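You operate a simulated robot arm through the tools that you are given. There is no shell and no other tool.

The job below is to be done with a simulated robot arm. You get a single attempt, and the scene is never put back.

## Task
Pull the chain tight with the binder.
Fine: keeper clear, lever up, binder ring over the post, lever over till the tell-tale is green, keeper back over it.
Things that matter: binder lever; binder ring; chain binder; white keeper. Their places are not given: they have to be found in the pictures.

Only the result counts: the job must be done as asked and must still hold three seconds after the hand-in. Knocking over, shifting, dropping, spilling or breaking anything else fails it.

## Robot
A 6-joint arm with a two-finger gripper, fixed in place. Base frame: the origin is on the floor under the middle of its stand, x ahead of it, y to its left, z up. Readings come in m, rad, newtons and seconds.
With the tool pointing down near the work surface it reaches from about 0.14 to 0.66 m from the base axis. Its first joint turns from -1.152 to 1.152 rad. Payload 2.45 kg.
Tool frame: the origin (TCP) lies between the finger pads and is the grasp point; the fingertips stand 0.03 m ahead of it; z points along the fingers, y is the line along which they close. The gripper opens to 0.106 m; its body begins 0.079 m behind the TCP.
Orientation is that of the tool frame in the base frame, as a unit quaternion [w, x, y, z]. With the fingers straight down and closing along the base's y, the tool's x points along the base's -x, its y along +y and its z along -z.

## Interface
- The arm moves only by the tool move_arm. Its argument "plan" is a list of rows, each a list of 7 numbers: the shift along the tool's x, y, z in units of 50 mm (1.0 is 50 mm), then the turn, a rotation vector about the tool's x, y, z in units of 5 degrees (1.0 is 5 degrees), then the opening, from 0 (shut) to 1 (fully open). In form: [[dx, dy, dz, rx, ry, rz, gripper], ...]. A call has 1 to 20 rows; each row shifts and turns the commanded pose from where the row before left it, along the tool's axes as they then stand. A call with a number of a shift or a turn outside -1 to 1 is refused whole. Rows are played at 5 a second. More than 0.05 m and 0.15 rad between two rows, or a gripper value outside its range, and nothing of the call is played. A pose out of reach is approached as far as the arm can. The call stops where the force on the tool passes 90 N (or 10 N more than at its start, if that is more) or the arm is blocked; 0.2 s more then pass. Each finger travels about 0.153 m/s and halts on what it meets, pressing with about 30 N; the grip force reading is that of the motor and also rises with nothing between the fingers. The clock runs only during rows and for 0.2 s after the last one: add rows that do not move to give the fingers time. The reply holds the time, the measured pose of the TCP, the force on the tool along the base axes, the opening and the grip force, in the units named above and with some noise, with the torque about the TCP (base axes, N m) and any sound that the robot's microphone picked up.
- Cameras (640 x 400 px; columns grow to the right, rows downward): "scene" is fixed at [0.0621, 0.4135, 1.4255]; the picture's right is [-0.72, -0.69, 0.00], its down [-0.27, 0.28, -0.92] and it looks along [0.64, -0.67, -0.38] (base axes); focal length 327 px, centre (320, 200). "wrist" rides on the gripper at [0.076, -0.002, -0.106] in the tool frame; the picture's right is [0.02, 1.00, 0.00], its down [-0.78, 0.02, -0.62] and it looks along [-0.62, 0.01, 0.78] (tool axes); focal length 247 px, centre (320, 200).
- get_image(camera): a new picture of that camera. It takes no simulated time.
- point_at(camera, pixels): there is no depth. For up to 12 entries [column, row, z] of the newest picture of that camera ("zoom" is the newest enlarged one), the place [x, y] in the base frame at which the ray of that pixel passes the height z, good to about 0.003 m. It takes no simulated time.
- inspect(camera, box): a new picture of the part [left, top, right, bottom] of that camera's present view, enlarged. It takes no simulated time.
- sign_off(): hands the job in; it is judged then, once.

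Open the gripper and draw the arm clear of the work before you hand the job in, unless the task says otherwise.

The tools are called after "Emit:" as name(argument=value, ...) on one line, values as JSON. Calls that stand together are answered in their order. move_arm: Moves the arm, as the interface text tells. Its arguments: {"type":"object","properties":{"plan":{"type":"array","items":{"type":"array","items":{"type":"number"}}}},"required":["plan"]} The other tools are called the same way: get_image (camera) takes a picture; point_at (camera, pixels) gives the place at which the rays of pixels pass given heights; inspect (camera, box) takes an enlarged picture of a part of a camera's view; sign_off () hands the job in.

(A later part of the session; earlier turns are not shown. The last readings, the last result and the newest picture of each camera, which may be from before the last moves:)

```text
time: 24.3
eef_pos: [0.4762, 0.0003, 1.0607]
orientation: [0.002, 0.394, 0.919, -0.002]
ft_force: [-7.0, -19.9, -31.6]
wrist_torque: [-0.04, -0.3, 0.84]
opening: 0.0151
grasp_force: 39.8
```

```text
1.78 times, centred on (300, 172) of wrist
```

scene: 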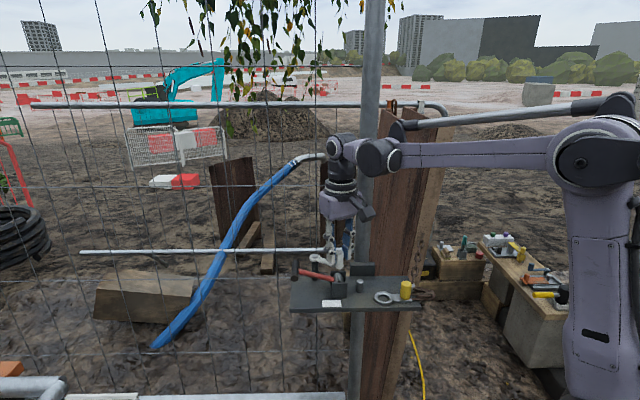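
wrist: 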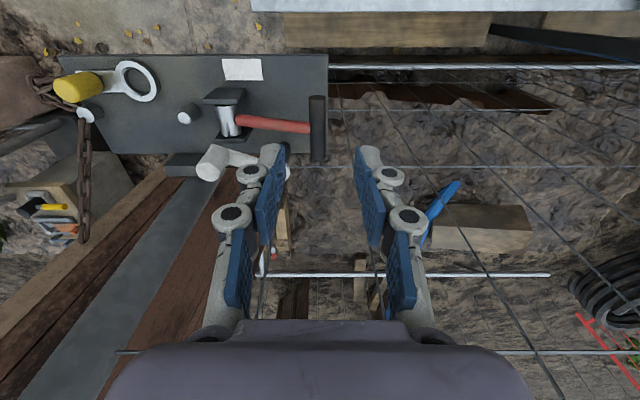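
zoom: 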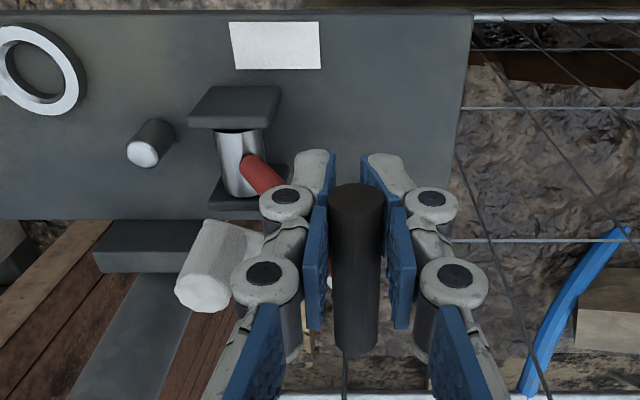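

Lever is near 54°, still pulling radially (~37 N), so I use radius 0.100 m and continue to about 72°.

Emit:
move_arm(plan=[[0, -0.04, 0.04, 0, 0, 0, 0.05], [0, -0.121, -0.064, 0, 0, 0, 0.05], [0, -0.121, -0.064, 0, 0, 0, 0.05], [0, -0.129, -0.052, 0, 0, 0, 0.05], [0, -0.129, -0.052, 0, 0, 0, 0.05], [0, 0, 0, 0, 0, 0, 0.05]])

Emit:
inspect(camera="scene", box=[264, 196, 424, 316])

Emit:
inspect(camera="wrist", box=[120, 60, 480, 285])

```text
time: 25.7
eef_pos: [0.457, -0.0187, 1.0704]
orientation: [0.0, 0.395, 0.919, -0.001]
ft_force: [10.8, -17.6, -32.9]
wrist_torque: [0.16, -0.35, 0.82]
opening: 0.0174
grasp_force: 39.6
```

```text
3.33 times, centred on (344, 256) of scene
```

zoom: 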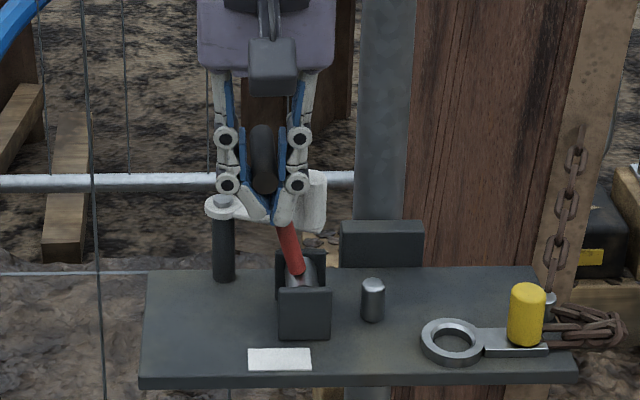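

```text
1.78 times, centred on (300, 172) of wrist
```

zoom: 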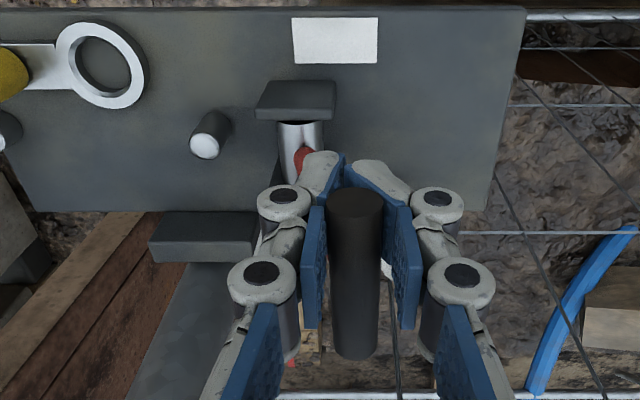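

Lever is about 73°, load is now mostly downward (−33 N), so I lower the path by 3 mm and continue to about 90°.

Emit:
move_arm(plan=[[0, 0, 0.06, 0, 0, 0, 0.05], [0, -0.135, -0.034, 0, 0, 0, 0.05], [0, -0.135, -0.034, 0, 0, 0, 0.05], [0, -0.139, -0.014, 0, 0, 0, 0.05], [0, -0.139, -0.014, 0, 0, 0, 0.05], [0, 0, 0, 0, 0, 0, 0.05]])

Emit:
inspect(camera="scene", box=[264, 196, 424, 316])

Emit:
inspect(camera="wrist", box=[120, 60, 480, 285])

```text
time: 27.1
eef_pos: [0.4366, -0.0368, 1.0734]
orientation: [0.001, 0.394, 0.919, 0.001]
ft_force: [10.7, -5.2, -34.4]
wrist_torque: [0.06, -0.3, 0.67]
opening: 0.0159
grasp_force: 38.6
```

```text
3.33 times, centred on (344, 256) of scene
```

zoom: 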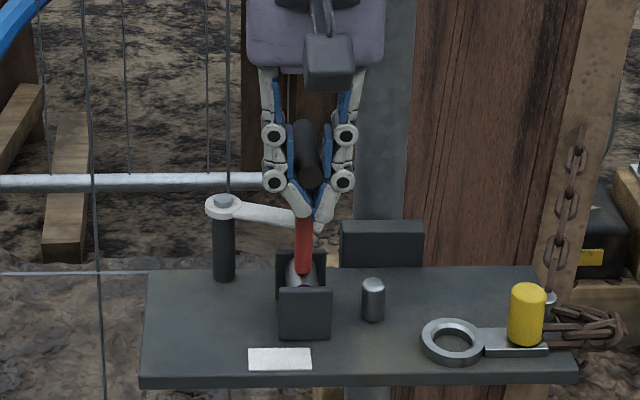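

```text
1.78 times, centred on (300, 172) of wrist
```

zoom: 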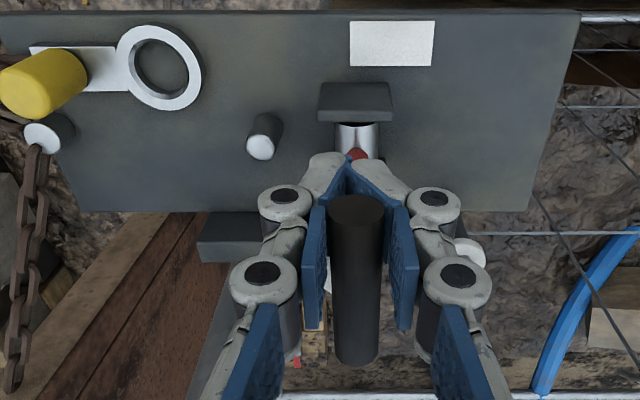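

The lever stands at about 90°. The post seems unmoved; I look closely at the post, clevis and white plate for a tell-tale.

Emit:
inspect(camera="scene", box=[310, 240, 374, 312])

Emit:
inspect(camera="wrist", box=[230, 60, 390, 160])

Emit:
inspect(camera="scene", box=[380, 240, 450, 320])

```text
5.56 times, centred on (342, 276) of scene
```

zoom: 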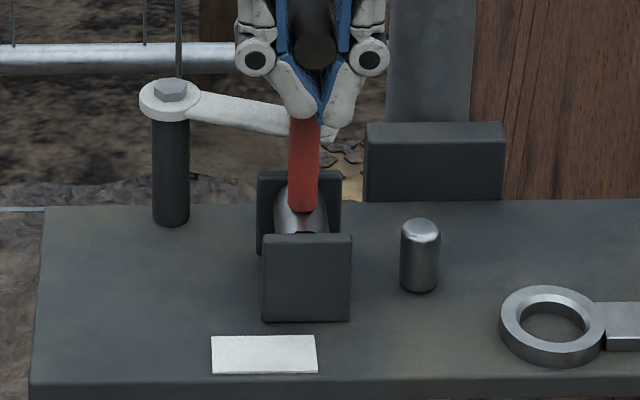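

```text
4.00 times, centred on (310, 110) of wrist
```

zoom: 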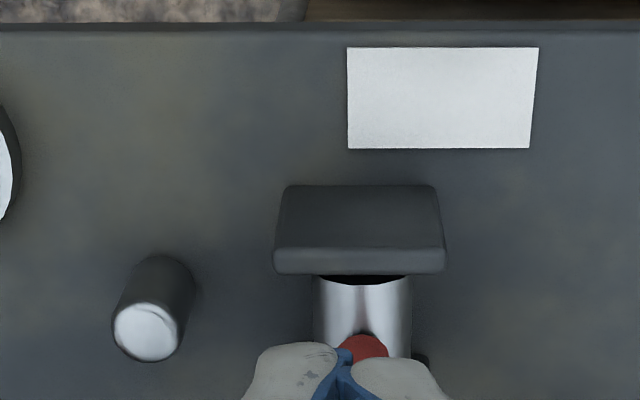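

```text
5.00 times, centred on (415, 280) of scene
```

zoom: 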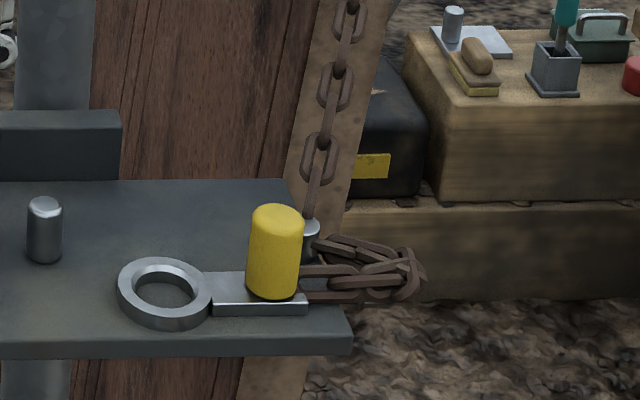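

The white plate at (265,355 in zoom) is probably the tell-tale. The lever is vertical; I open the fingers slightly, keeping them as a fork, to see whether the lever stays up by itself.

Emit:
move_arm(plan=[[0, 0, 0, 0, 0, 0, 0.25], [0, 0, 0, 0, 0, 0, 0.35], [0, 0, 0, 0, 0, 0, 0.35], [0, 0, 0, 0, 0, 0, 0.35], [0, 0, 0, 0, 0, 0, 0.35]])

Emit:
inspect(camera="scene", box=[310, 220, 390, 300])

Emit:
inspect(camera="wrist", box=[120, 60, 480, 285])

```text
time: 28.3
eef_pos: [0.4361, -0.0379, 1.0739]
orientation: [0.0, 0.394, 0.919, 0.0]
ft_force: [-0.2, 0.4, -0.1]
wrist_torque: [-0.01, 0.03, 0.01]
opening: 0.0373
grasp_force: 0.0
```

```text
5.00 times, centred on (350, 260) of scene
```

zoom: 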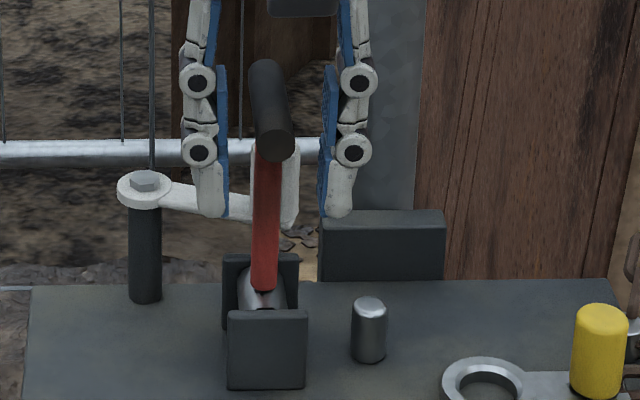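

```text
1.78 times, centred on (300, 172) of wrist
```

zoom: 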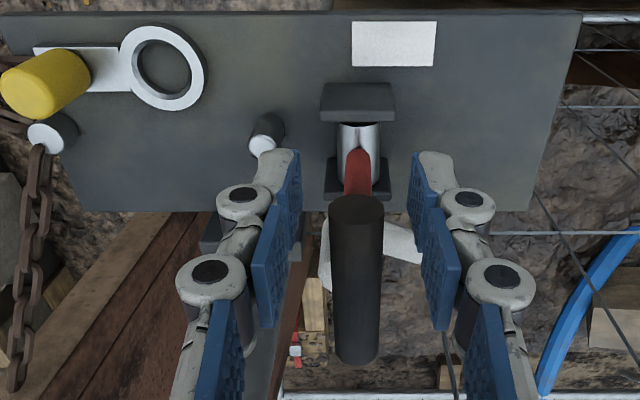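

The lever stays upright by itself with zero load on the tool. I lift clear, then move −u to hover above the yellow knob and check its position.

Emit:
move_arm(plan=[[0, 0, -0.8, 0, 0, 0, 0.45], [0, 0, -0.8, 0, 0, 0, 0.45], [0.1, -0.95, 0, 0, 0, 0, 0.45], [0.1, -0.95, 0, 0, 0, 0, 0.45], [0, -0.94, 0, 0, 0, 0, 0.45], [0, 0, 0.9, 0, 0, 0, 0.45], [0, 0, 0, 0, 0, 0, 0.45]])

Emit:
inspect(camera="scene", box=[300, 190, 460, 310])

Emit:
get_image(camera="wrist")

```text
time: 29.9
eef_pos: [0.3277, -0.1285, 1.1075]
orientation: [0.0, 0.394, 0.919, 0.0]
ft_force: [-0.1, -0.5, -0.8]
wrist_torque: [-0.02, 0.01, 0.02]
opening: 0.0478
grasp_force: 0.0
```

```text
3.33 times, centred on (380, 250) of scene
```

zoom: 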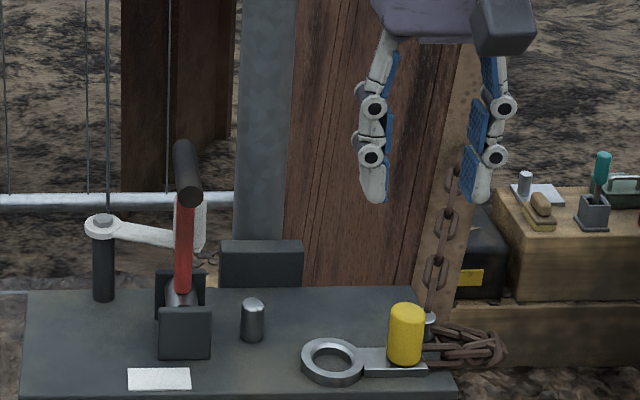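

```text
taken
```

wrist: 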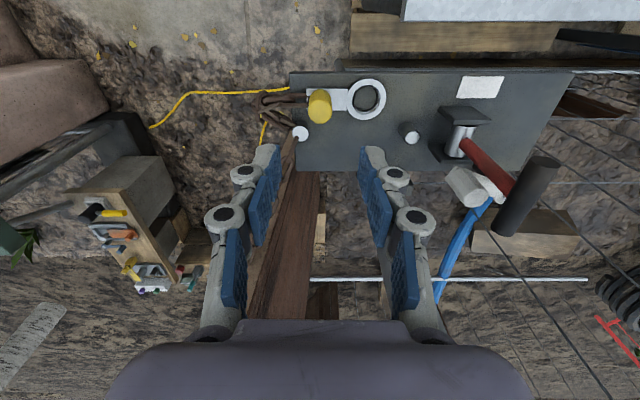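

I check the yellow knob, ring and post positions in an enlarged wrist view from this closer spot.

Emit:
inspect(camera="wrist", box=[260, 60, 440, 172])

```text
3.56 times, centred on (350, 116) of wrist
```

zoom: 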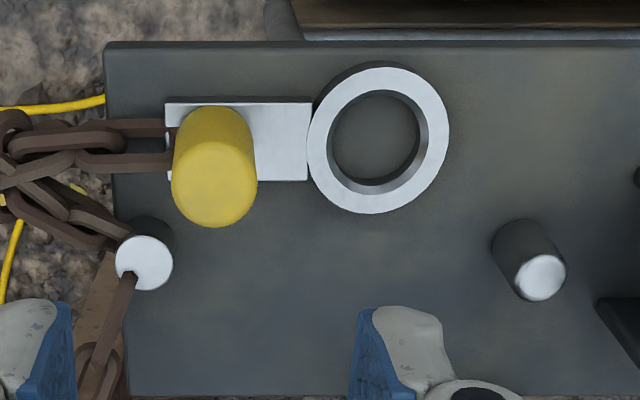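

I take ray positions for the knob top, ring centre, post top and pin from this enlarged view.

Emit:
point_at(camera="zoom", pixels=[[215, 183, 0.994], [215, 183, 0.99], [378, 140, 0.961], [540, 276, 0.977], [145, 262, 0.97], [308, 140, 0.959], [449, 140, 0.961], [306, 140, 0.961], [165, 140, 0.959]])

```text
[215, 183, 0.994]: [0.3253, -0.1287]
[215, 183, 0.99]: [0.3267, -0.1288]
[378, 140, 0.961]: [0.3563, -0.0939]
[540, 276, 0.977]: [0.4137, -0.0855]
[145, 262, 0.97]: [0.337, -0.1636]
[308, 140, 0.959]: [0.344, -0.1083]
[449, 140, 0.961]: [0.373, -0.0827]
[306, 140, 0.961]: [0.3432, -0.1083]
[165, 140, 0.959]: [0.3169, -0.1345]
```

Knob at (0.3255,-0.129), ring centre (0.356,-0.094), post (0.414,-0.0855) agree with before. I descend around the yellow knob to TCP z≈1.002 and look before gripping.

Emit:
move_arm(plan=[[0.03, -0.03, 0.5, 0, 0, 0, 0.45], [0, 0, 0.6, 0, 0, 0, 0.45], [0, 0, 0.6, 0, 0, 0, 0.45], [0, 0, 0.4, 0, 0, 0, 0.45], [0, 0, 0, 0, 0, 0, 0.45]])

Emit:
inspect(camera="scene", box=[340, 220, 460, 310])

Emit:
inspect(camera="wrist", box=[200, 80, 460, 240])

```text
time: 31.1
eef_pos: [0.3239, -0.1291, 1.0014]
orientation: [0.0, 0.393, 0.919, 0.0]
ft_force: [0.2, 0.3, -0.5]
wrist_torque: [0.0, 0.05, -0.01]
opening: 0.0476
grasp_force: 0.0
```

```text
4.44 times, centred on (400, 265) of scene
```

zoom: 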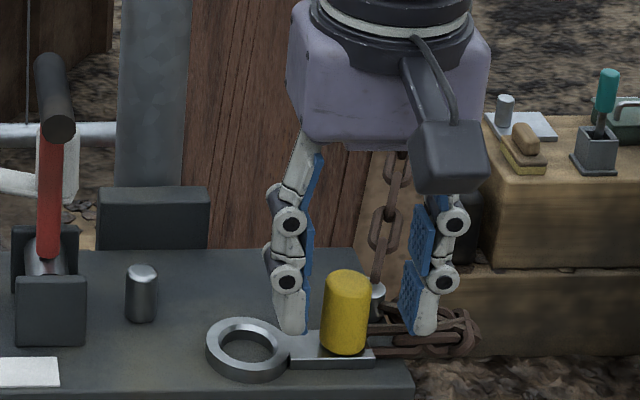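

```text
2.46 times, centred on (330, 160) of wrist
```

zoom: 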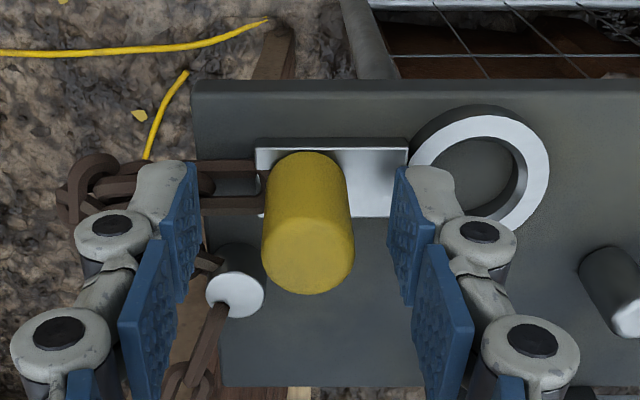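

The pads straddle the knob with tips just above the tab. I close the gripper on it.

Emit:
move_arm(plan=[[0, 0, 0, 0, 0, 0, 0.3], [0, 0, 0, 0, 0, 0, 0.1], [0, 0, 0, 0, 0, 0, 0.1], [0, 0, 0, 0, 0, 0, 0.1]])

Emit:
inspect(camera="scene", box=[340, 220, 460, 310])

Emit:
inspect(camera="wrist", box=[200, 80, 460, 240])

```text
time: 32.1
eef_pos: [0.3238, -0.1285, 1.0021]
orientation: [0.0, 0.394, 0.919, 0.0]
ft_force: [-0.2, 0.2, -0.4]
wrist_torque: [-0.03, -0.01, -0.02]
opening: 0.0199
grasp_force: 30.0
```

```text
4.44 times, centred on (400, 265) of scene
```

zoom: 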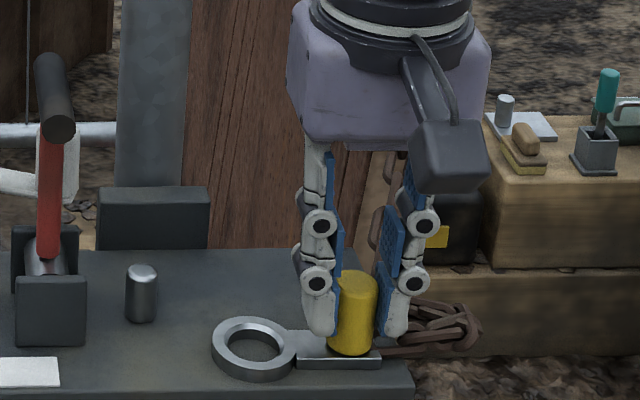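

```text
2.46 times, centred on (330, 160) of wrist
```

zoom: 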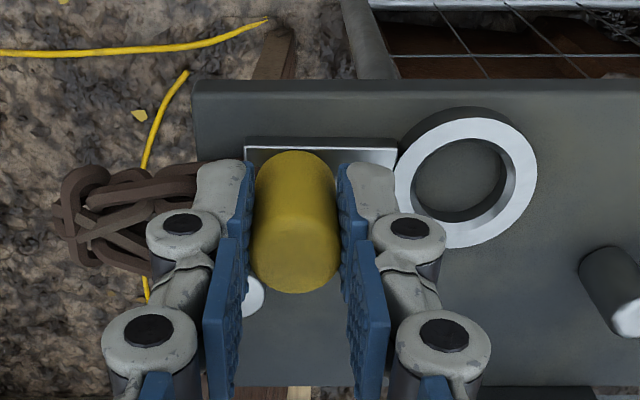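

The knob is held (20 mm, 30 N). I lift 37 mm so the ring clears the post top and check how it hangs.

Emit:
move_arm(plan=[[0, 0, -0.25, 0, 0, 0, 0.1], [0, 0, -0.25, 0, 0, 0, 0.1], [0, 0, -0.25, 0, 0, 0, 0.1], [0, 0, 0, 0, 0, 0, 0.1]])

Emit:
inspect(camera="scene", box=[340, 220, 460, 310])

Emit:
inspect(camera="wrist", box=[200, 80, 460, 240])

```text
time: 33.1
eef_pos: [0.3244, -0.1295, 1.0395]
orientation: [0.0, 0.394, 0.919, 0.0]
ft_force: [0.6, 0.6, 0.2]
wrist_torque: [-0.01, 0.01, 0.03]
opening: 0.0104
grasp_force: 0.1
```

```text
4.44 times, centred on (400, 265) of scene
```

zoom: 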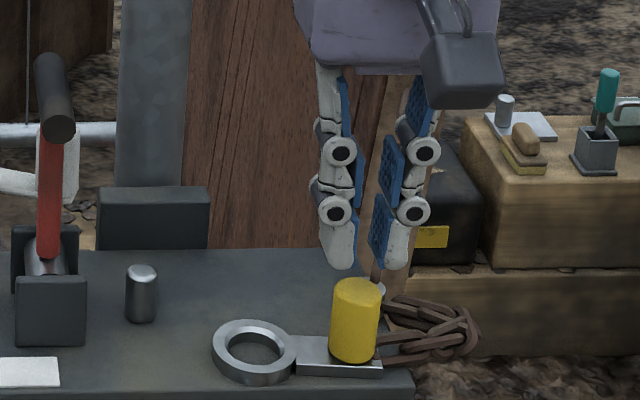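

```text
2.46 times, centred on (330, 160) of wrist
```

zoom: 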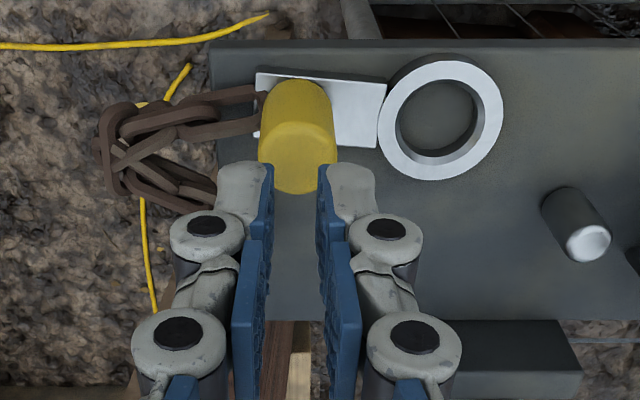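

The knob slipped out of the grip during the lift; the ring assembly shifted only a few mm and is still flat on the shelf. I measure where it is now.

Emit:
inspect(camera="scene", box=[375, 265, 445, 315])

Emit:
inspect(camera="wrist", box=[230, 90, 420, 210])

```text
8.00 times, centred on (410, 290) of scene
```

zoom: 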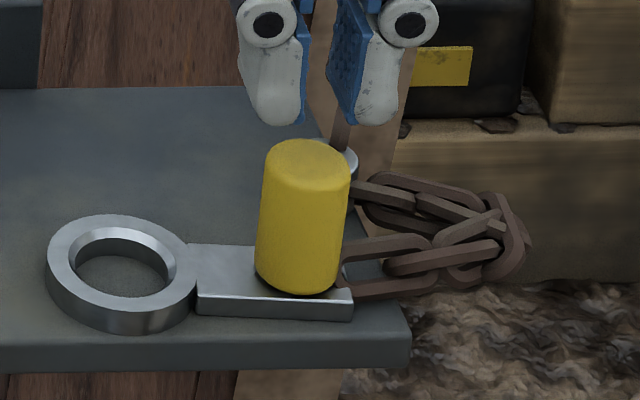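

```text
3.33 times, centred on (325, 150) of wrist
```

zoom: 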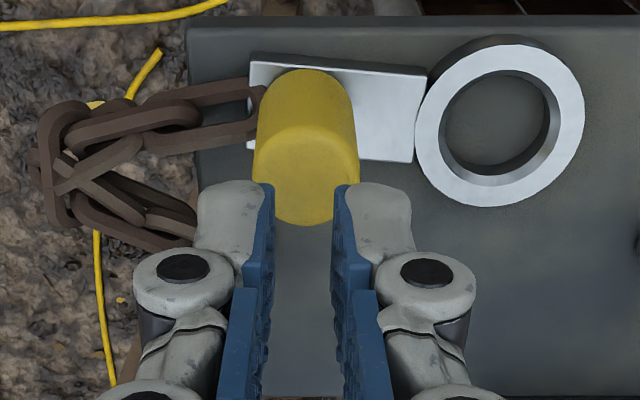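

I compute the current knob, ring and tab positions from this enlarged wrist view.

Emit:
point_at(camera="zoom", pixels=[[306, 186, 0.994], [306, 182, 0.998], [500, 120, 0.961], [333, 108, 0.959], [248, 62, 0.959], [425, 75, 0.959], [413, 162, 0.959], [248, 148, 0.959]])

Emit:
inspect(camera="scene", box=[395, 235, 445, 310])

```text
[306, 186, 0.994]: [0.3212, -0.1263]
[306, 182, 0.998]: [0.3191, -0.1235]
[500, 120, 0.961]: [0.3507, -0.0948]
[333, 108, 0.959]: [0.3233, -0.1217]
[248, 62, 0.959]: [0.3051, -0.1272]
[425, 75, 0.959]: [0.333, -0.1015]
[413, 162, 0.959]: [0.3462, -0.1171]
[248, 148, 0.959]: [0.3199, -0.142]
```

```text
5.33 times, centred on (420, 272) of scene
```

zoom: 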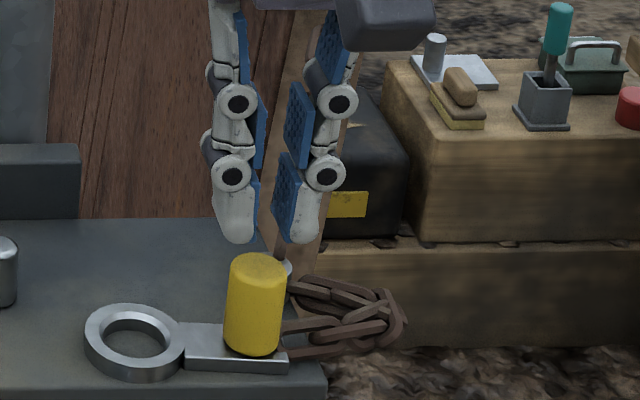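

The assembly is still aligned with u; knob now at (0.321,-0.126). I reopen, shift +4.5 mm in v, and go 8 mm lower than before (TCP z≈0.994) for a fuller hold.

Emit:
move_arm(plan=[[0.09, 0, 0, 0, 0, 0, 0.4], [0, 0, 0, 0, 0, 0, 0.4], [0, 0, 0.3, 0, 0, 0, 0.4], [0, 0, 0.3, 0, 0, 0, 0.4], [0, 0, 0.3, 0, 0, 0, 0.4], [0, 0, 0, 0, 0, 0, 0.4]])

Emit:
inspect(camera="scene", box=[375, 255, 445, 310])

Emit:
inspect(camera="wrist", box=[230, 90, 420, 210])

```text
time: 34.5
eef_pos: [0.3211, -0.124, 0.996]
orientation: [0.0, 0.395, 0.919, 0.0]
ft_force: [0.0, 0.7, -0.3]
wrist_torque: [0.04, 0.02, 0.01]
opening: 0.0424
grasp_force: 0.0
```

```text
7.27 times, centred on (410, 282) of scene
```

zoom: 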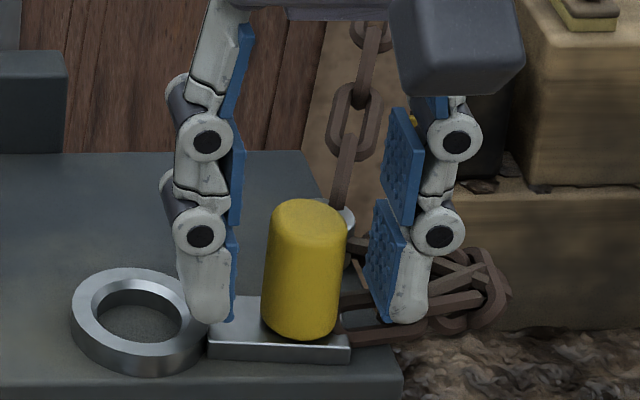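

```text
3.33 times, centred on (325, 150) of wrist
```

zoom: 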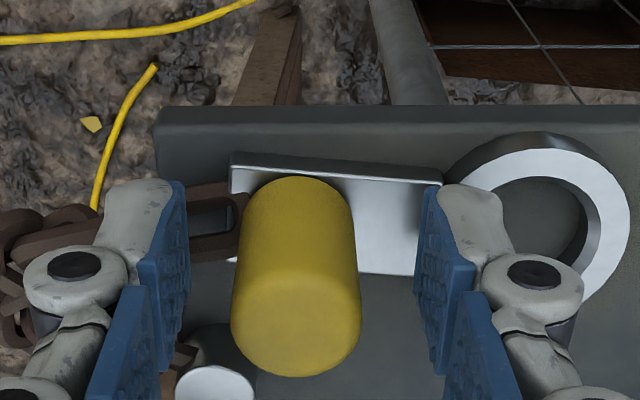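

Fingers straddle the knob with tips a few mm above the tab. I close and hold to settle.

Emit:
move_arm(plan=[[0, 0, 0, 0, 0, 0, 0.2], [0, 0, 0, 0, 0, 0, 0.0], [0, 0, 0, 0, 0, 0, 0.0], [0, 0, 0, 0, 0, 0, 0.0]])

Emit:
inspect(camera="scene", box=[375, 255, 445, 310])

Emit:
inspect(camera="wrist", box=[230, 90, 420, 210])

```text
time: 35.5
eef_pos: [0.3216, -0.1229, 0.9969]
orientation: [0.001, 0.394, 0.919, -0.001]
ft_force: [0.1, 0.0, 0.7]
wrist_torque: [0.02, 0.02, -0.02]
opening: 0.0203
grasp_force: 30.0
```

```text
7.27 times, centred on (410, 282) of scene
```

zoom: 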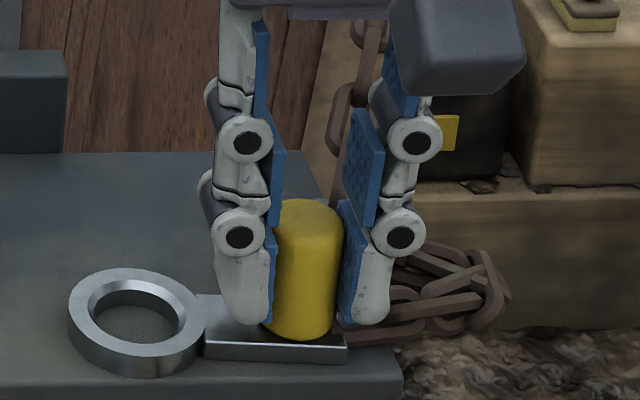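

```text
3.33 times, centred on (325, 150) of wrist
```

zoom: 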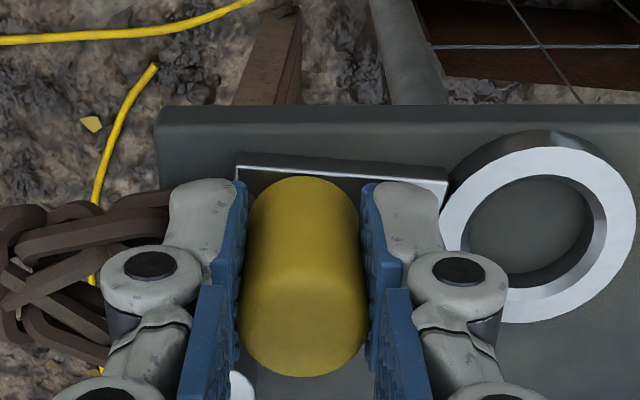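

The pads are now flat and fully on the knob. I lift 10 mm slowly and check the hold.

Emit:
move_arm(plan=[[0, 0, -0.05, 0, 0, 0, 0], [0, 0, -0.05, 0, 0, 0, 0], [0, 0, -0.05, 0, 0, 0, 0], [0, 0, -0.05, 0, 0, 0, 0], [0, 0, 0, 0, 0, 0, 0]])

Emit:
inspect(camera="scene", box=[375, 255, 445, 310])

Emit:
inspect(camera="wrist", box=[230, 90, 420, 210])

```text
time: 36.7
eef_pos: [0.3207, -0.1244, 1.0053]
orientation: [0.0, 0.394, 0.919, 0.0]
ft_force: [0.1, 0.0, -0.5]
wrist_torque: [-0.02, 0.01, -0.02]
opening: 0.02
grasp_force: 30.3
```

```text
7.27 times, centred on (410, 282) of scene
```

zoom: 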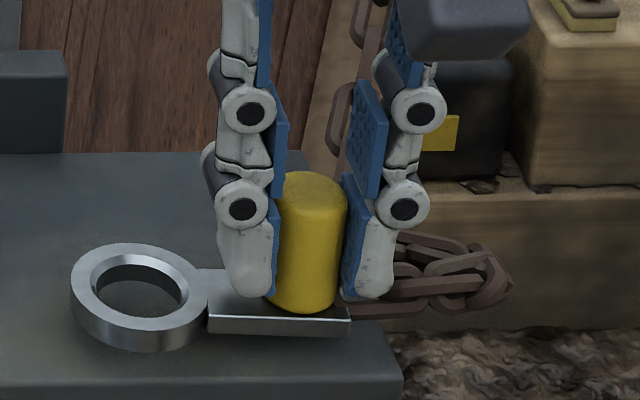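

```text
3.33 times, centred on (325, 150) of wrist
```

zoom: 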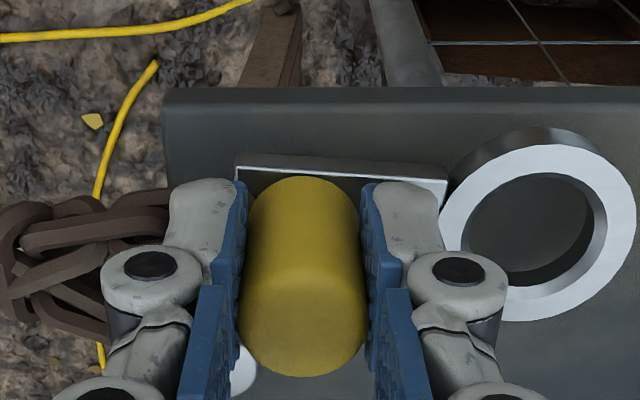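

The assembly is lifted and held level. I raise it another 30 mm slowly so the ring bottom clears the post top (0.977).

Emit:
move_arm(plan=[[0, 0, -0.1, 0, 0, 0, 0], [0, 0, -0.1, 0, 0, 0, 0], [0, 0, -0.1, 0, 0, 0, 0], [0, 0, -0.1, 0, 0, 0, 0], [0, 0, -0.1, 0, 0, 0, 0], [0, 0, -0.1, 0, 0, 0, 0], [0, 0, 0, 0, 0, 0, 0]])

Emit:
inspect(camera="scene", box=[325, 240, 445, 320])

Emit:
inspect(camera="wrist", box=[230, 70, 470, 220])

```text
time: 38.3
eef_pos: [0.3193, -0.1225, 1.0369]
orientation: [0.0, 0.394, 0.919, 0.0]
ft_force: [0.1, 0.2, -1.1]
wrist_torque: [0.05, -0.02, -0.02]
opening: 0.02
grasp_force: 29.9
```

```text
5.00 times, centred on (385, 280) of scene
```

zoom: 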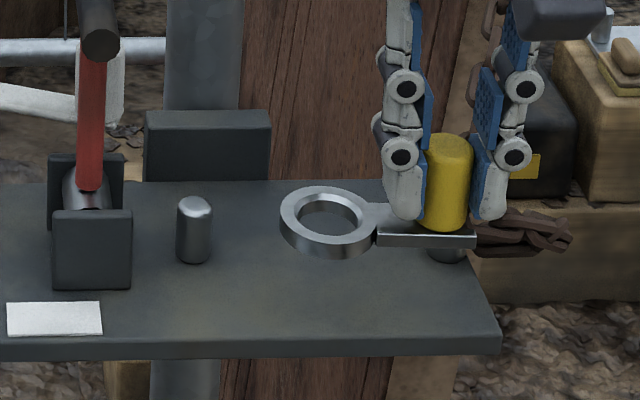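

```text
2.67 times, centred on (350, 145) of wrist
```

zoom: 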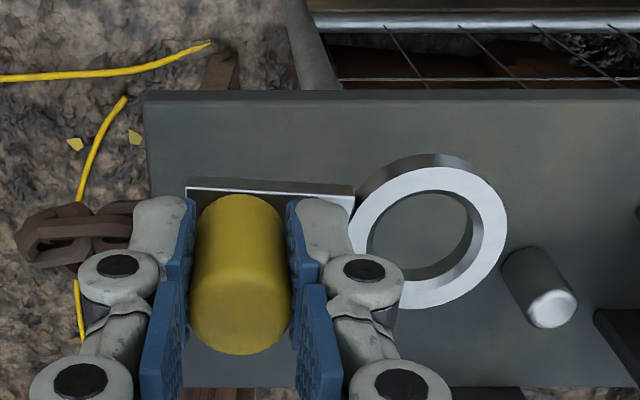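

The ring is level and above post height. I get ring centre and post top rays from this view to compute the shift.

Emit:
point_at(camera="zoom", pixels=[[427, 237, 1.001], [349, 237, 1.001], [507, 237, 1.001], [427, 167, 1.001], [427, 309, 1.001], [552, 309, 0.977], [240, 310, 1.034]])

```text
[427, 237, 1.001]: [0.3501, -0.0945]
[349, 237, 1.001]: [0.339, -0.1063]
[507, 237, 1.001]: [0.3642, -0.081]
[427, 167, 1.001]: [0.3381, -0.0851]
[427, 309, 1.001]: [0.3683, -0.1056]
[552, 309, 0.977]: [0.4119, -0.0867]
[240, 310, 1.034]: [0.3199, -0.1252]
```

Ring centre ≈(0.352,-0.0945), post ≈(0.4135,-0.086), so I need about +0.050 in u and −0.036 in v. I carry it there at height in small steps.

Emit:
move_arm(plan=[[-0.18, 0.25, 0, 0, 0, 0, 0], [-0.18, 0.25, 0, 0, 0, 0, 0], [-0.18, 0.25, 0, 0, 0, 0, 0], [-0.18, 0.25, 0, 0, 0, 0, 0], [0, 0, 0, 0, 0, 0, 0]])

Emit:
inspect(camera="scene", box=[325, 240, 445, 320])

Emit:
inspect(camera="wrist", box=[230, 70, 470, 220])

```text
time: 39.5
eef_pos: [0.3809, -0.1151, 1.0363]
orientation: [0.0, 0.394, 0.919, 0.0]
ft_force: [-0.7, -0.4, 0.0]
wrist_torque: [-0.04, 0.01, 0.0]
opening: 0.0201
grasp_force: 29.8
```

```text
5.00 times, centred on (385, 280) of scene
```

zoom: 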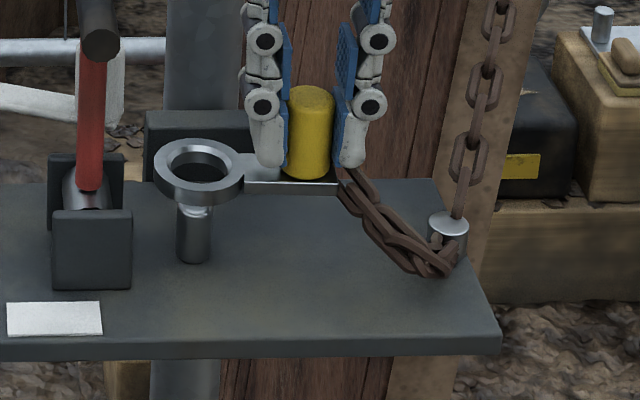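

```text
2.67 times, centred on (350, 145) of wrist
```

zoom: 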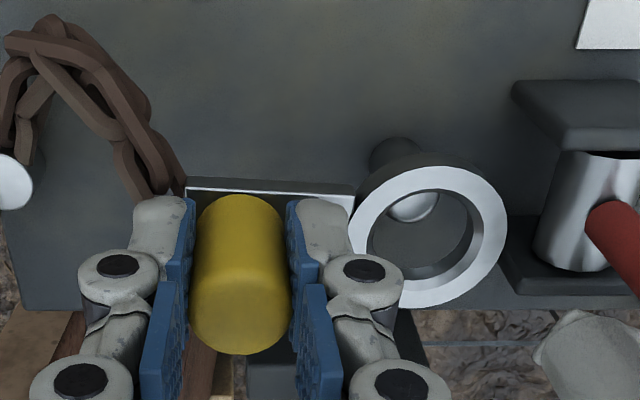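

Post top shows inside the ring's view at (412,204). I compute both centres in this view for the final alignment.

Emit:
point_at(camera="zoom", pixels=[[412, 204, 0.977], [412, 200, 0.979], [427, 237, 1.001], [427, 238, 0.999], [384, 245, 1.0], [472, 245, 1.0]])

Emit:
inspect(camera="wrist", box=[350, 110, 440, 190])

```text
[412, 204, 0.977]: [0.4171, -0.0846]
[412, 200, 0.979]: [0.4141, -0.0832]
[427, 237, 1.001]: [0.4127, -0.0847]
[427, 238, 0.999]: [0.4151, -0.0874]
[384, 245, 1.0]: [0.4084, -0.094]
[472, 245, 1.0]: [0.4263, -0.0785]
```

```text
5.00 times, centred on (395, 150) of wrist
```

zoom: 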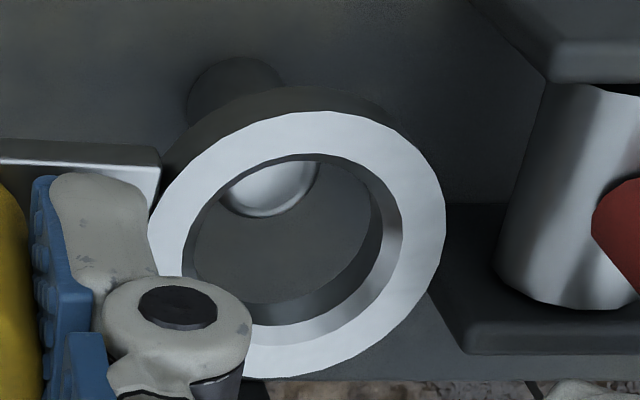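

In this view ring and post centres agree within ~2–3 mm. I cross-check with the scene camera: ring top centre (360.8,273.2), post top (359.8,280.5).

Emit:
point_at(camera="scene", pixels=[[360.8, 273.2, 1.001], [360.8, 273.2, 0.996], [359.8, 280.8, 0.977], [359.8, 280.8, 0.975]])

Emit:
inspect(camera="scene", box=[340, 255, 390, 300])

```text
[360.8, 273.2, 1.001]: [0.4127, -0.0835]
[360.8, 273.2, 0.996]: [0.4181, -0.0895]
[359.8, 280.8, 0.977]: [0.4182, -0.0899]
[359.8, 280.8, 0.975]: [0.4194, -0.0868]
```

```text
8.89 times, centred on (365, 278) of scene
```

zoom: 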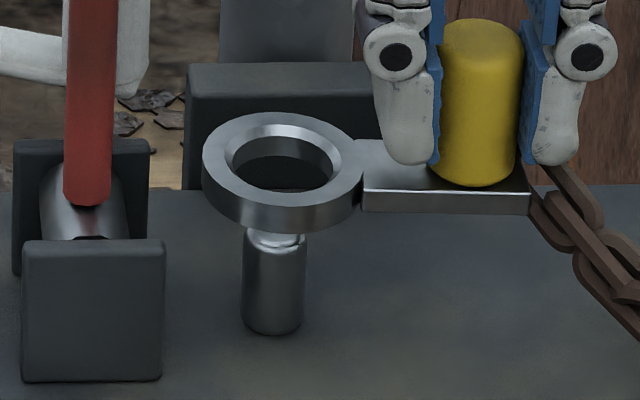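

The ring is within about 1.5 mm of the post axis. I apply a +1.5 mm u / −1 mm v trim and lower the ring slowly over the post.

Emit:
move_arm(plan=[[-0.02, 0.03, 0, 0, 0, 0, 0], [0, 0, 0.1, 0, 0, 0, 0], [0, 0, 0.1, 0, 0, 0, 0], [0, 0, 0.1, 0, 0, 0, 0], [0, 0, 0.1, 0, 0, 0, 0], [0, 0, 0, 0, 0, 0, 0]])

Emit:
inspect(camera="scene", box=[340, 255, 390, 300])

Emit:
inspect(camera="wrist", box=[350, 110, 440, 190])

```text
time: 40.9
eef_pos: [0.3841, -0.1151, 1.0156]
orientation: [0.0, 0.394, 0.919, 0.0]
ft_force: [-0.5, -0.4, 0.0]
wrist_torque: [0.01, 0.02, -0.02]
opening: 0.0202
grasp_force: 29.9
```

```text
8.89 times, centred on (365, 278) of scene
```

zoom: 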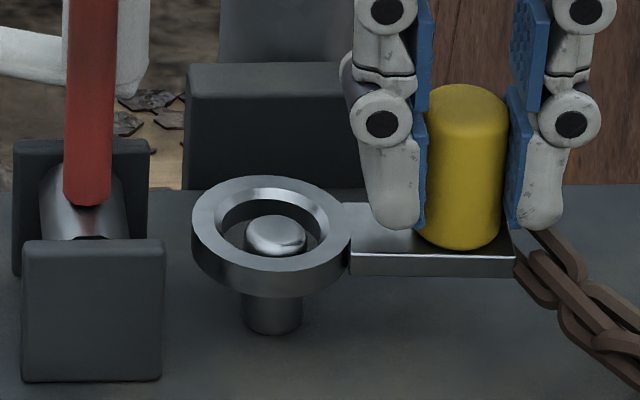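

```text
5.00 times, centred on (395, 150) of wrist
```

zoom: 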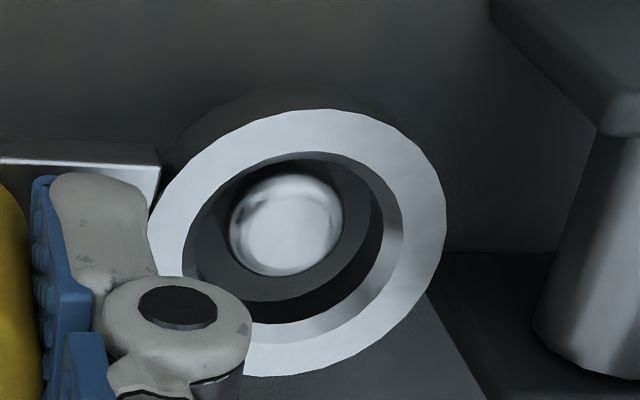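

The post top now sits inside the ring in both views. I lower the remaining ~18 mm to the shelf.

Emit:
move_arm(plan=[[0, 0, 0.1, 0, 0, 0, 0], [0, 0, 0.1, 0, 0, 0, 0], [0, 0, 0.1, 0, 0, 0, 0], [0, 0, 0.06, 0, 0, 0, 0], [0, 0, 0, 0, 0, 0, 0]])

Emit:
inspect(camera="scene", box=[340, 255, 390, 300])

Emit:
inspect(camera="wrist", box=[230, 70, 470, 220])

```text
time: 42.1
eef_pos: [0.3835, -0.1157, 0.9988]
orientation: [0.001, 0.394, 0.919, 0.0]
ft_force: [0.8, -0.5, -0.9]
wrist_torque: [0.02, 0.0, -0.01]
opening: 0.02
grasp_force: 29.9
```

```text
8.89 times, centred on (365, 278) of scene
```

zoom: 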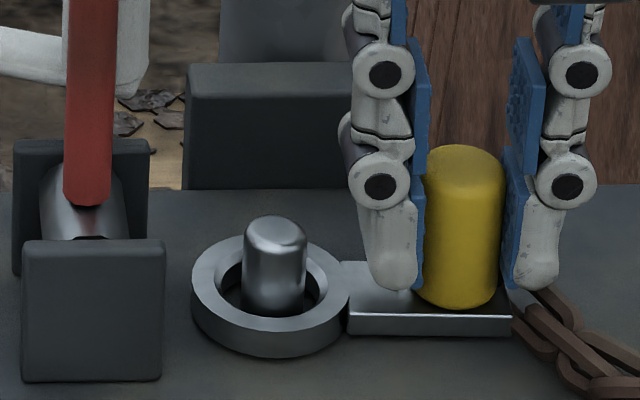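

```text
2.67 times, centred on (350, 145) of wrist
```

zoom: 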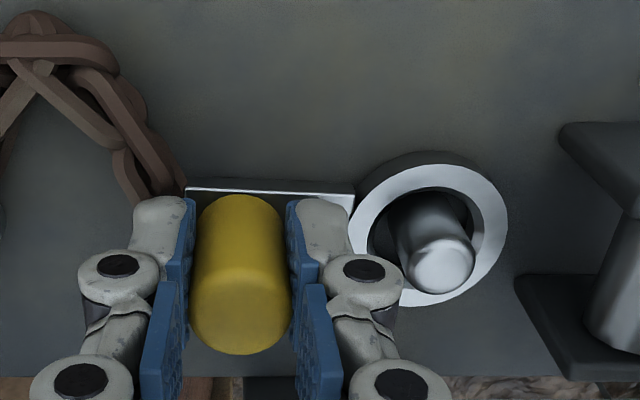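

The ring encircles the post and is just above the shelf. I lower 2 mm more, open only slightly (so the finger does not touch the post), and lift away.

Emit:
move_arm(plan=[[0, 0, 0.04, 0, 0, 0, 0], [0, 0, 0, 0, 0, 0, 0.22], [0, 0, 0, 0, 0, 0, 0.28], [0, 0, 0, 0, 0, 0, 0.28], [0, 0, -0.3, 0, 0, 0, 0.28], [0, 0, -0.3, 0, 0, 0, 0.28], [0, 0, -0.5, 0, 0, 0, 0.28], [0, 0, -0.8, 0, 0, 0, 0.28], [0, 0, -0.8, 0, 0, 0, 0.28]])

Emit:
inspect(camera="scene", box=[310, 230, 430, 320])

Emit:
get_image(camera="wrist")

```text
time: 44.1
eef_pos: [0.3845, -0.1145, 1.1307]
orientation: [0.0, 0.395, 0.919, 0.0]
ft_force: [0.4, 0.5, 0.4]
wrist_torque: [0.01, -0.02, 0.03]
opening: 0.0299
grasp_force: 0.1
```

```text
4.44 times, centred on (370, 275) of scene
```

zoom: 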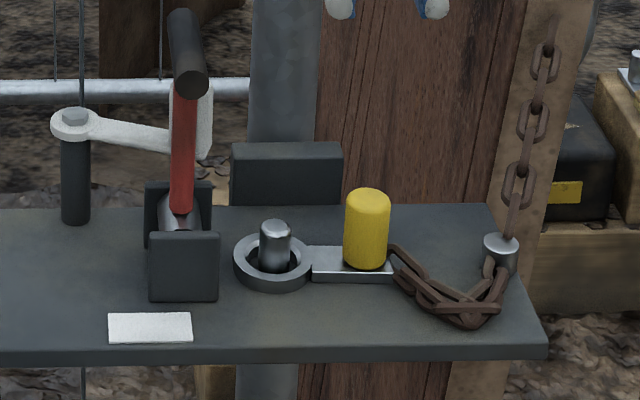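

```text
taken
```

wrist: 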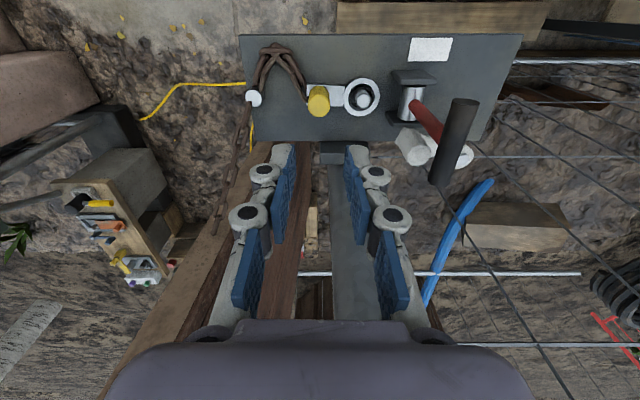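

The ring lies flat over the post and the lever is still up. Now I shut the gripper and place it on the −u side of the raised handle, fingertips just below handle height, to push the lever over.

Emit:
move_arm(plan=[[0, 0.4, 0, 0, 0, 0, 0.1], [0, 0.4, 0, 0, 0, 0, 0], [0, 0.43, 0, 0, 0, 0, 0], [0, 0, 0.36, 0, 0, 0, 0], [0, 0, 0.36, 0, 0, 0, 0], [0, 0, 0, 0, 0, 0, 0]])

Emit:
inspect(camera="scene", box=[280, 200, 420, 305])

Emit:
inspect(camera="wrist", box=[200, 60, 480, 260])

```text
time: 45.5
eef_pos: [0.4307, -0.0732, 1.0937]
orientation: [0.0, 0.394, 0.919, 0.0]
ft_force: [0.6, -0.3, -0.6]
wrist_torque: [0.02, 0.01, 0.02]
opening: 0.0
grasp_force: 28.6
```

```text
3.81 times, centred on (350, 252) of scene
```

zoom: 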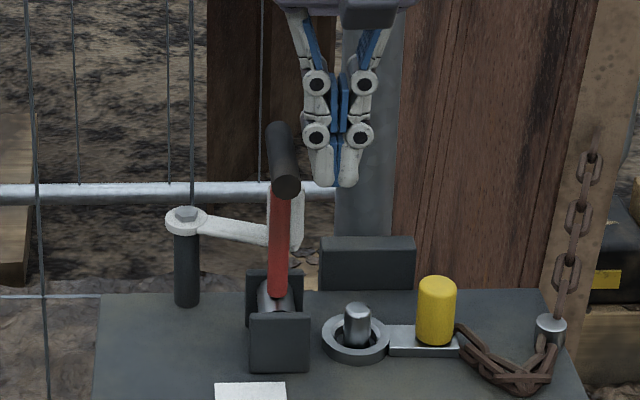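

```text
2.00 times, centred on (340, 160) of wrist
```

zoom: 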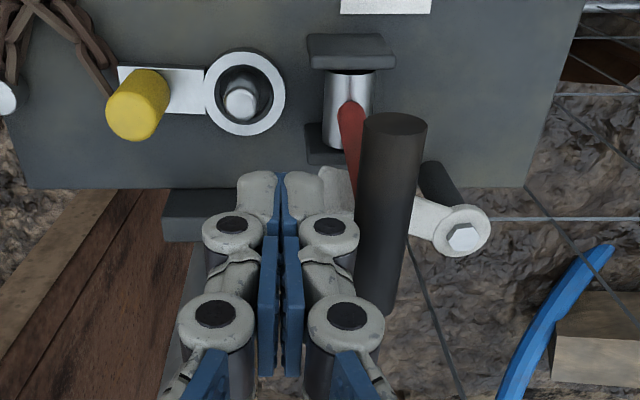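

The shut fingers are beside the handle at the right height. I push +u along the lever's arc to about 58° and watch the force and tell-tale.

Emit:
move_arm(plan=[[0, 0.18, -0.018, 0, 0, 0, 0], [0, 0.18, -0.018, 0, 0, 0, 0], [0, 0.18, -0.018, 0, 0, 0, 0], [0, 0.17, 0.016, 0, 0, 0, 0], [0, 0.17, 0.016, 0, 0, 0, 0], [0, 0.165, 0.039, 0, 0, 0, 0], [0, 0.165, 0.039, 0, 0, 0, 0], [0, 0, 0, 0, 0, 0, 0]])

Emit:
inspect(camera="scene", box=[280, 205, 420, 310])

Emit:
inspect(camera="wrist", box=[160, 50, 480, 260])

```text
time: 47.3
eef_pos: [0.4732, -0.0312, 1.091]
orientation: [0.0, 0.393, 0.92, 0.002]
ft_force: [0.1, -2.2, -0.8]
wrist_torque: [-0.04, 0.01, 0.0]
opening: 0.0
grasp_force: 28.6
```

```text
3.81 times, centred on (350, 258) of scene
```

zoom: 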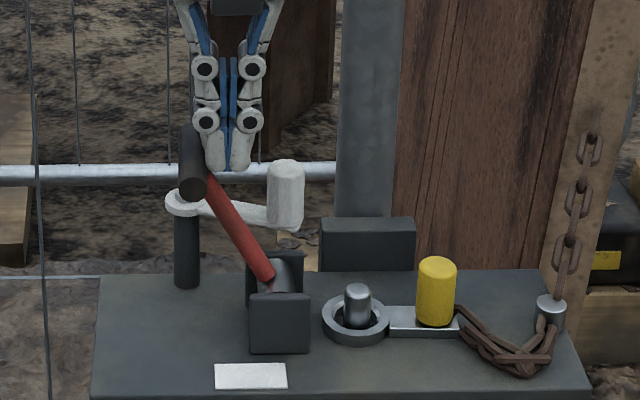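

```text
1.90 times, centred on (320, 155) of wrist
```

zoom: 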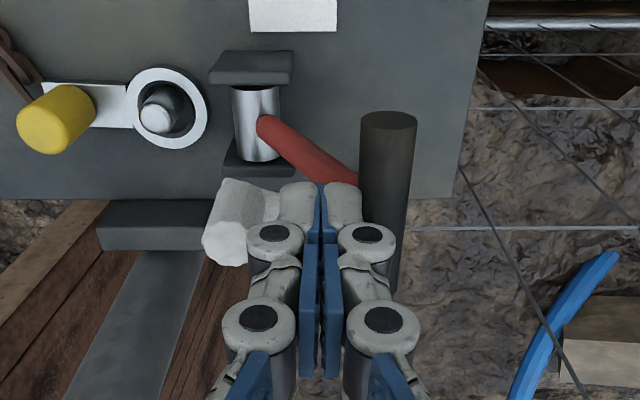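

Lever moves freely to about 56° with almost no load. I continue pushing over and down to about 30°.

Emit:
move_arm(plan=[[0, 0.164, 0.065, 0, 0, 0, 0], [0, 0.164, 0.065, 0, 0, 0, 0], [0, 0.18, 0.107, 0, 0, 0, 0], [0, 0.18, 0.107, 0, 0, 0, 0], [0, 0.118, 0.106, 0, 0, 0, 0], [0, 0.118, 0.106, 0, 0, 0, 0], [0, 0, 0, 0, 0, 0, 0]])

Emit:
inspect(camera="scene", box=[280, 205, 420, 310])

Emit:
inspect(camera="wrist", box=[120, 50, 480, 270])

```text
time: 48.9
eef_pos: [0.5061, 0.0025, 1.0644]
orientation: [0.0, 0.395, 0.919, 0.0]
ft_force: [0.2, 0.4, -0.8]
wrist_torque: [0.02, 0.01, 0.0]
opening: 0.0
grasp_force: 28.7
```

```text
3.81 times, centred on (350, 258) of scene
```

zoom: 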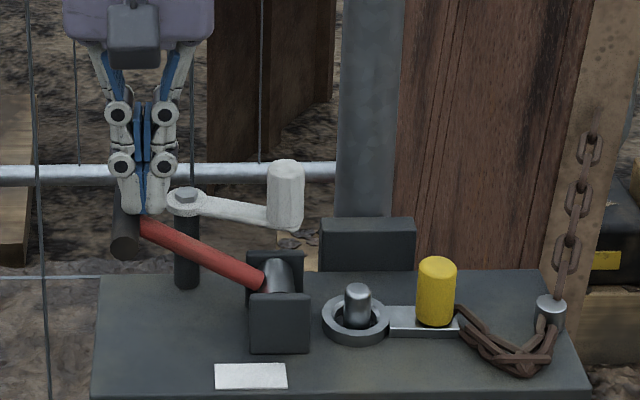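

```text
1.78 times, centred on (300, 160) of wrist
```

zoom: 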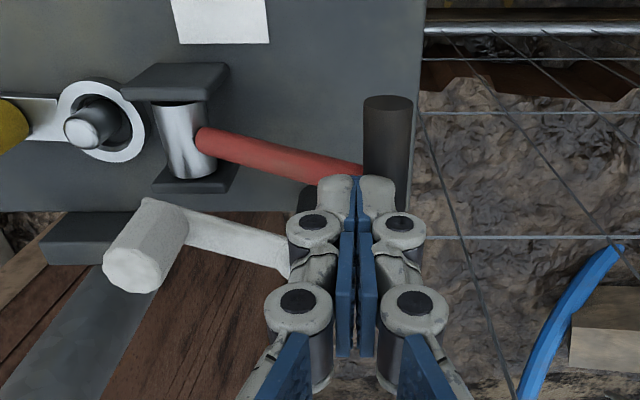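

Lever near 29°, still unloaded and the plate still white. I continue down to the original 16° angle.

Emit:
move_arm(plan=[[0, 0.106, 0.125, 0, 0, 0, 0], [0, 0.106, 0.125, 0, 0, 0, 0], [0, 0.064, 0.104, 0, 0, 0, 0], [0, 0.064, 0.104, 0, 0, 0, 0], [0, 0, 0, 0, 0, 0, 0]])

Emit:
inspect(camera="scene", box=[280, 205, 420, 310])

Emit:
inspect(camera="wrist", box=[120, 50, 480, 270])

```text
time: 50.1
eef_pos: [0.5179, 0.011, 1.0416]
orientation: [0.0, 0.394, 0.919, 0.0]
ft_force: [-2.7, -5.9, 23.2]
wrist_torque: [-0.17, -0.12, 0.03]
opening: 0.0
grasp_force: 28.8
```

```text
3.81 times, centred on (350, 258) of scene
```

zoom: 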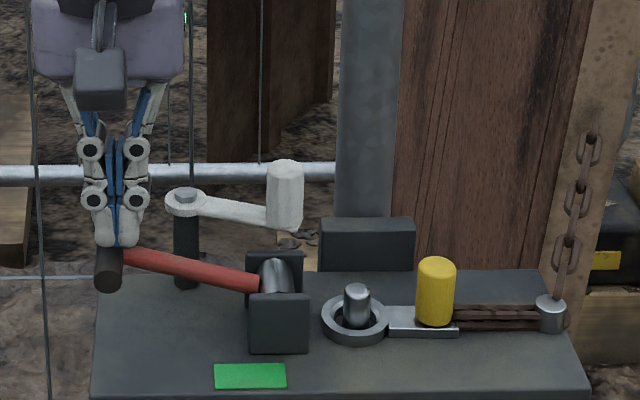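

```text
1.78 times, centred on (300, 160) of wrist
```

zoom: 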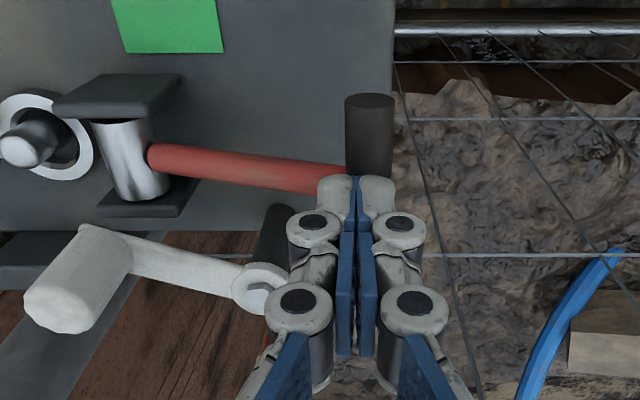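

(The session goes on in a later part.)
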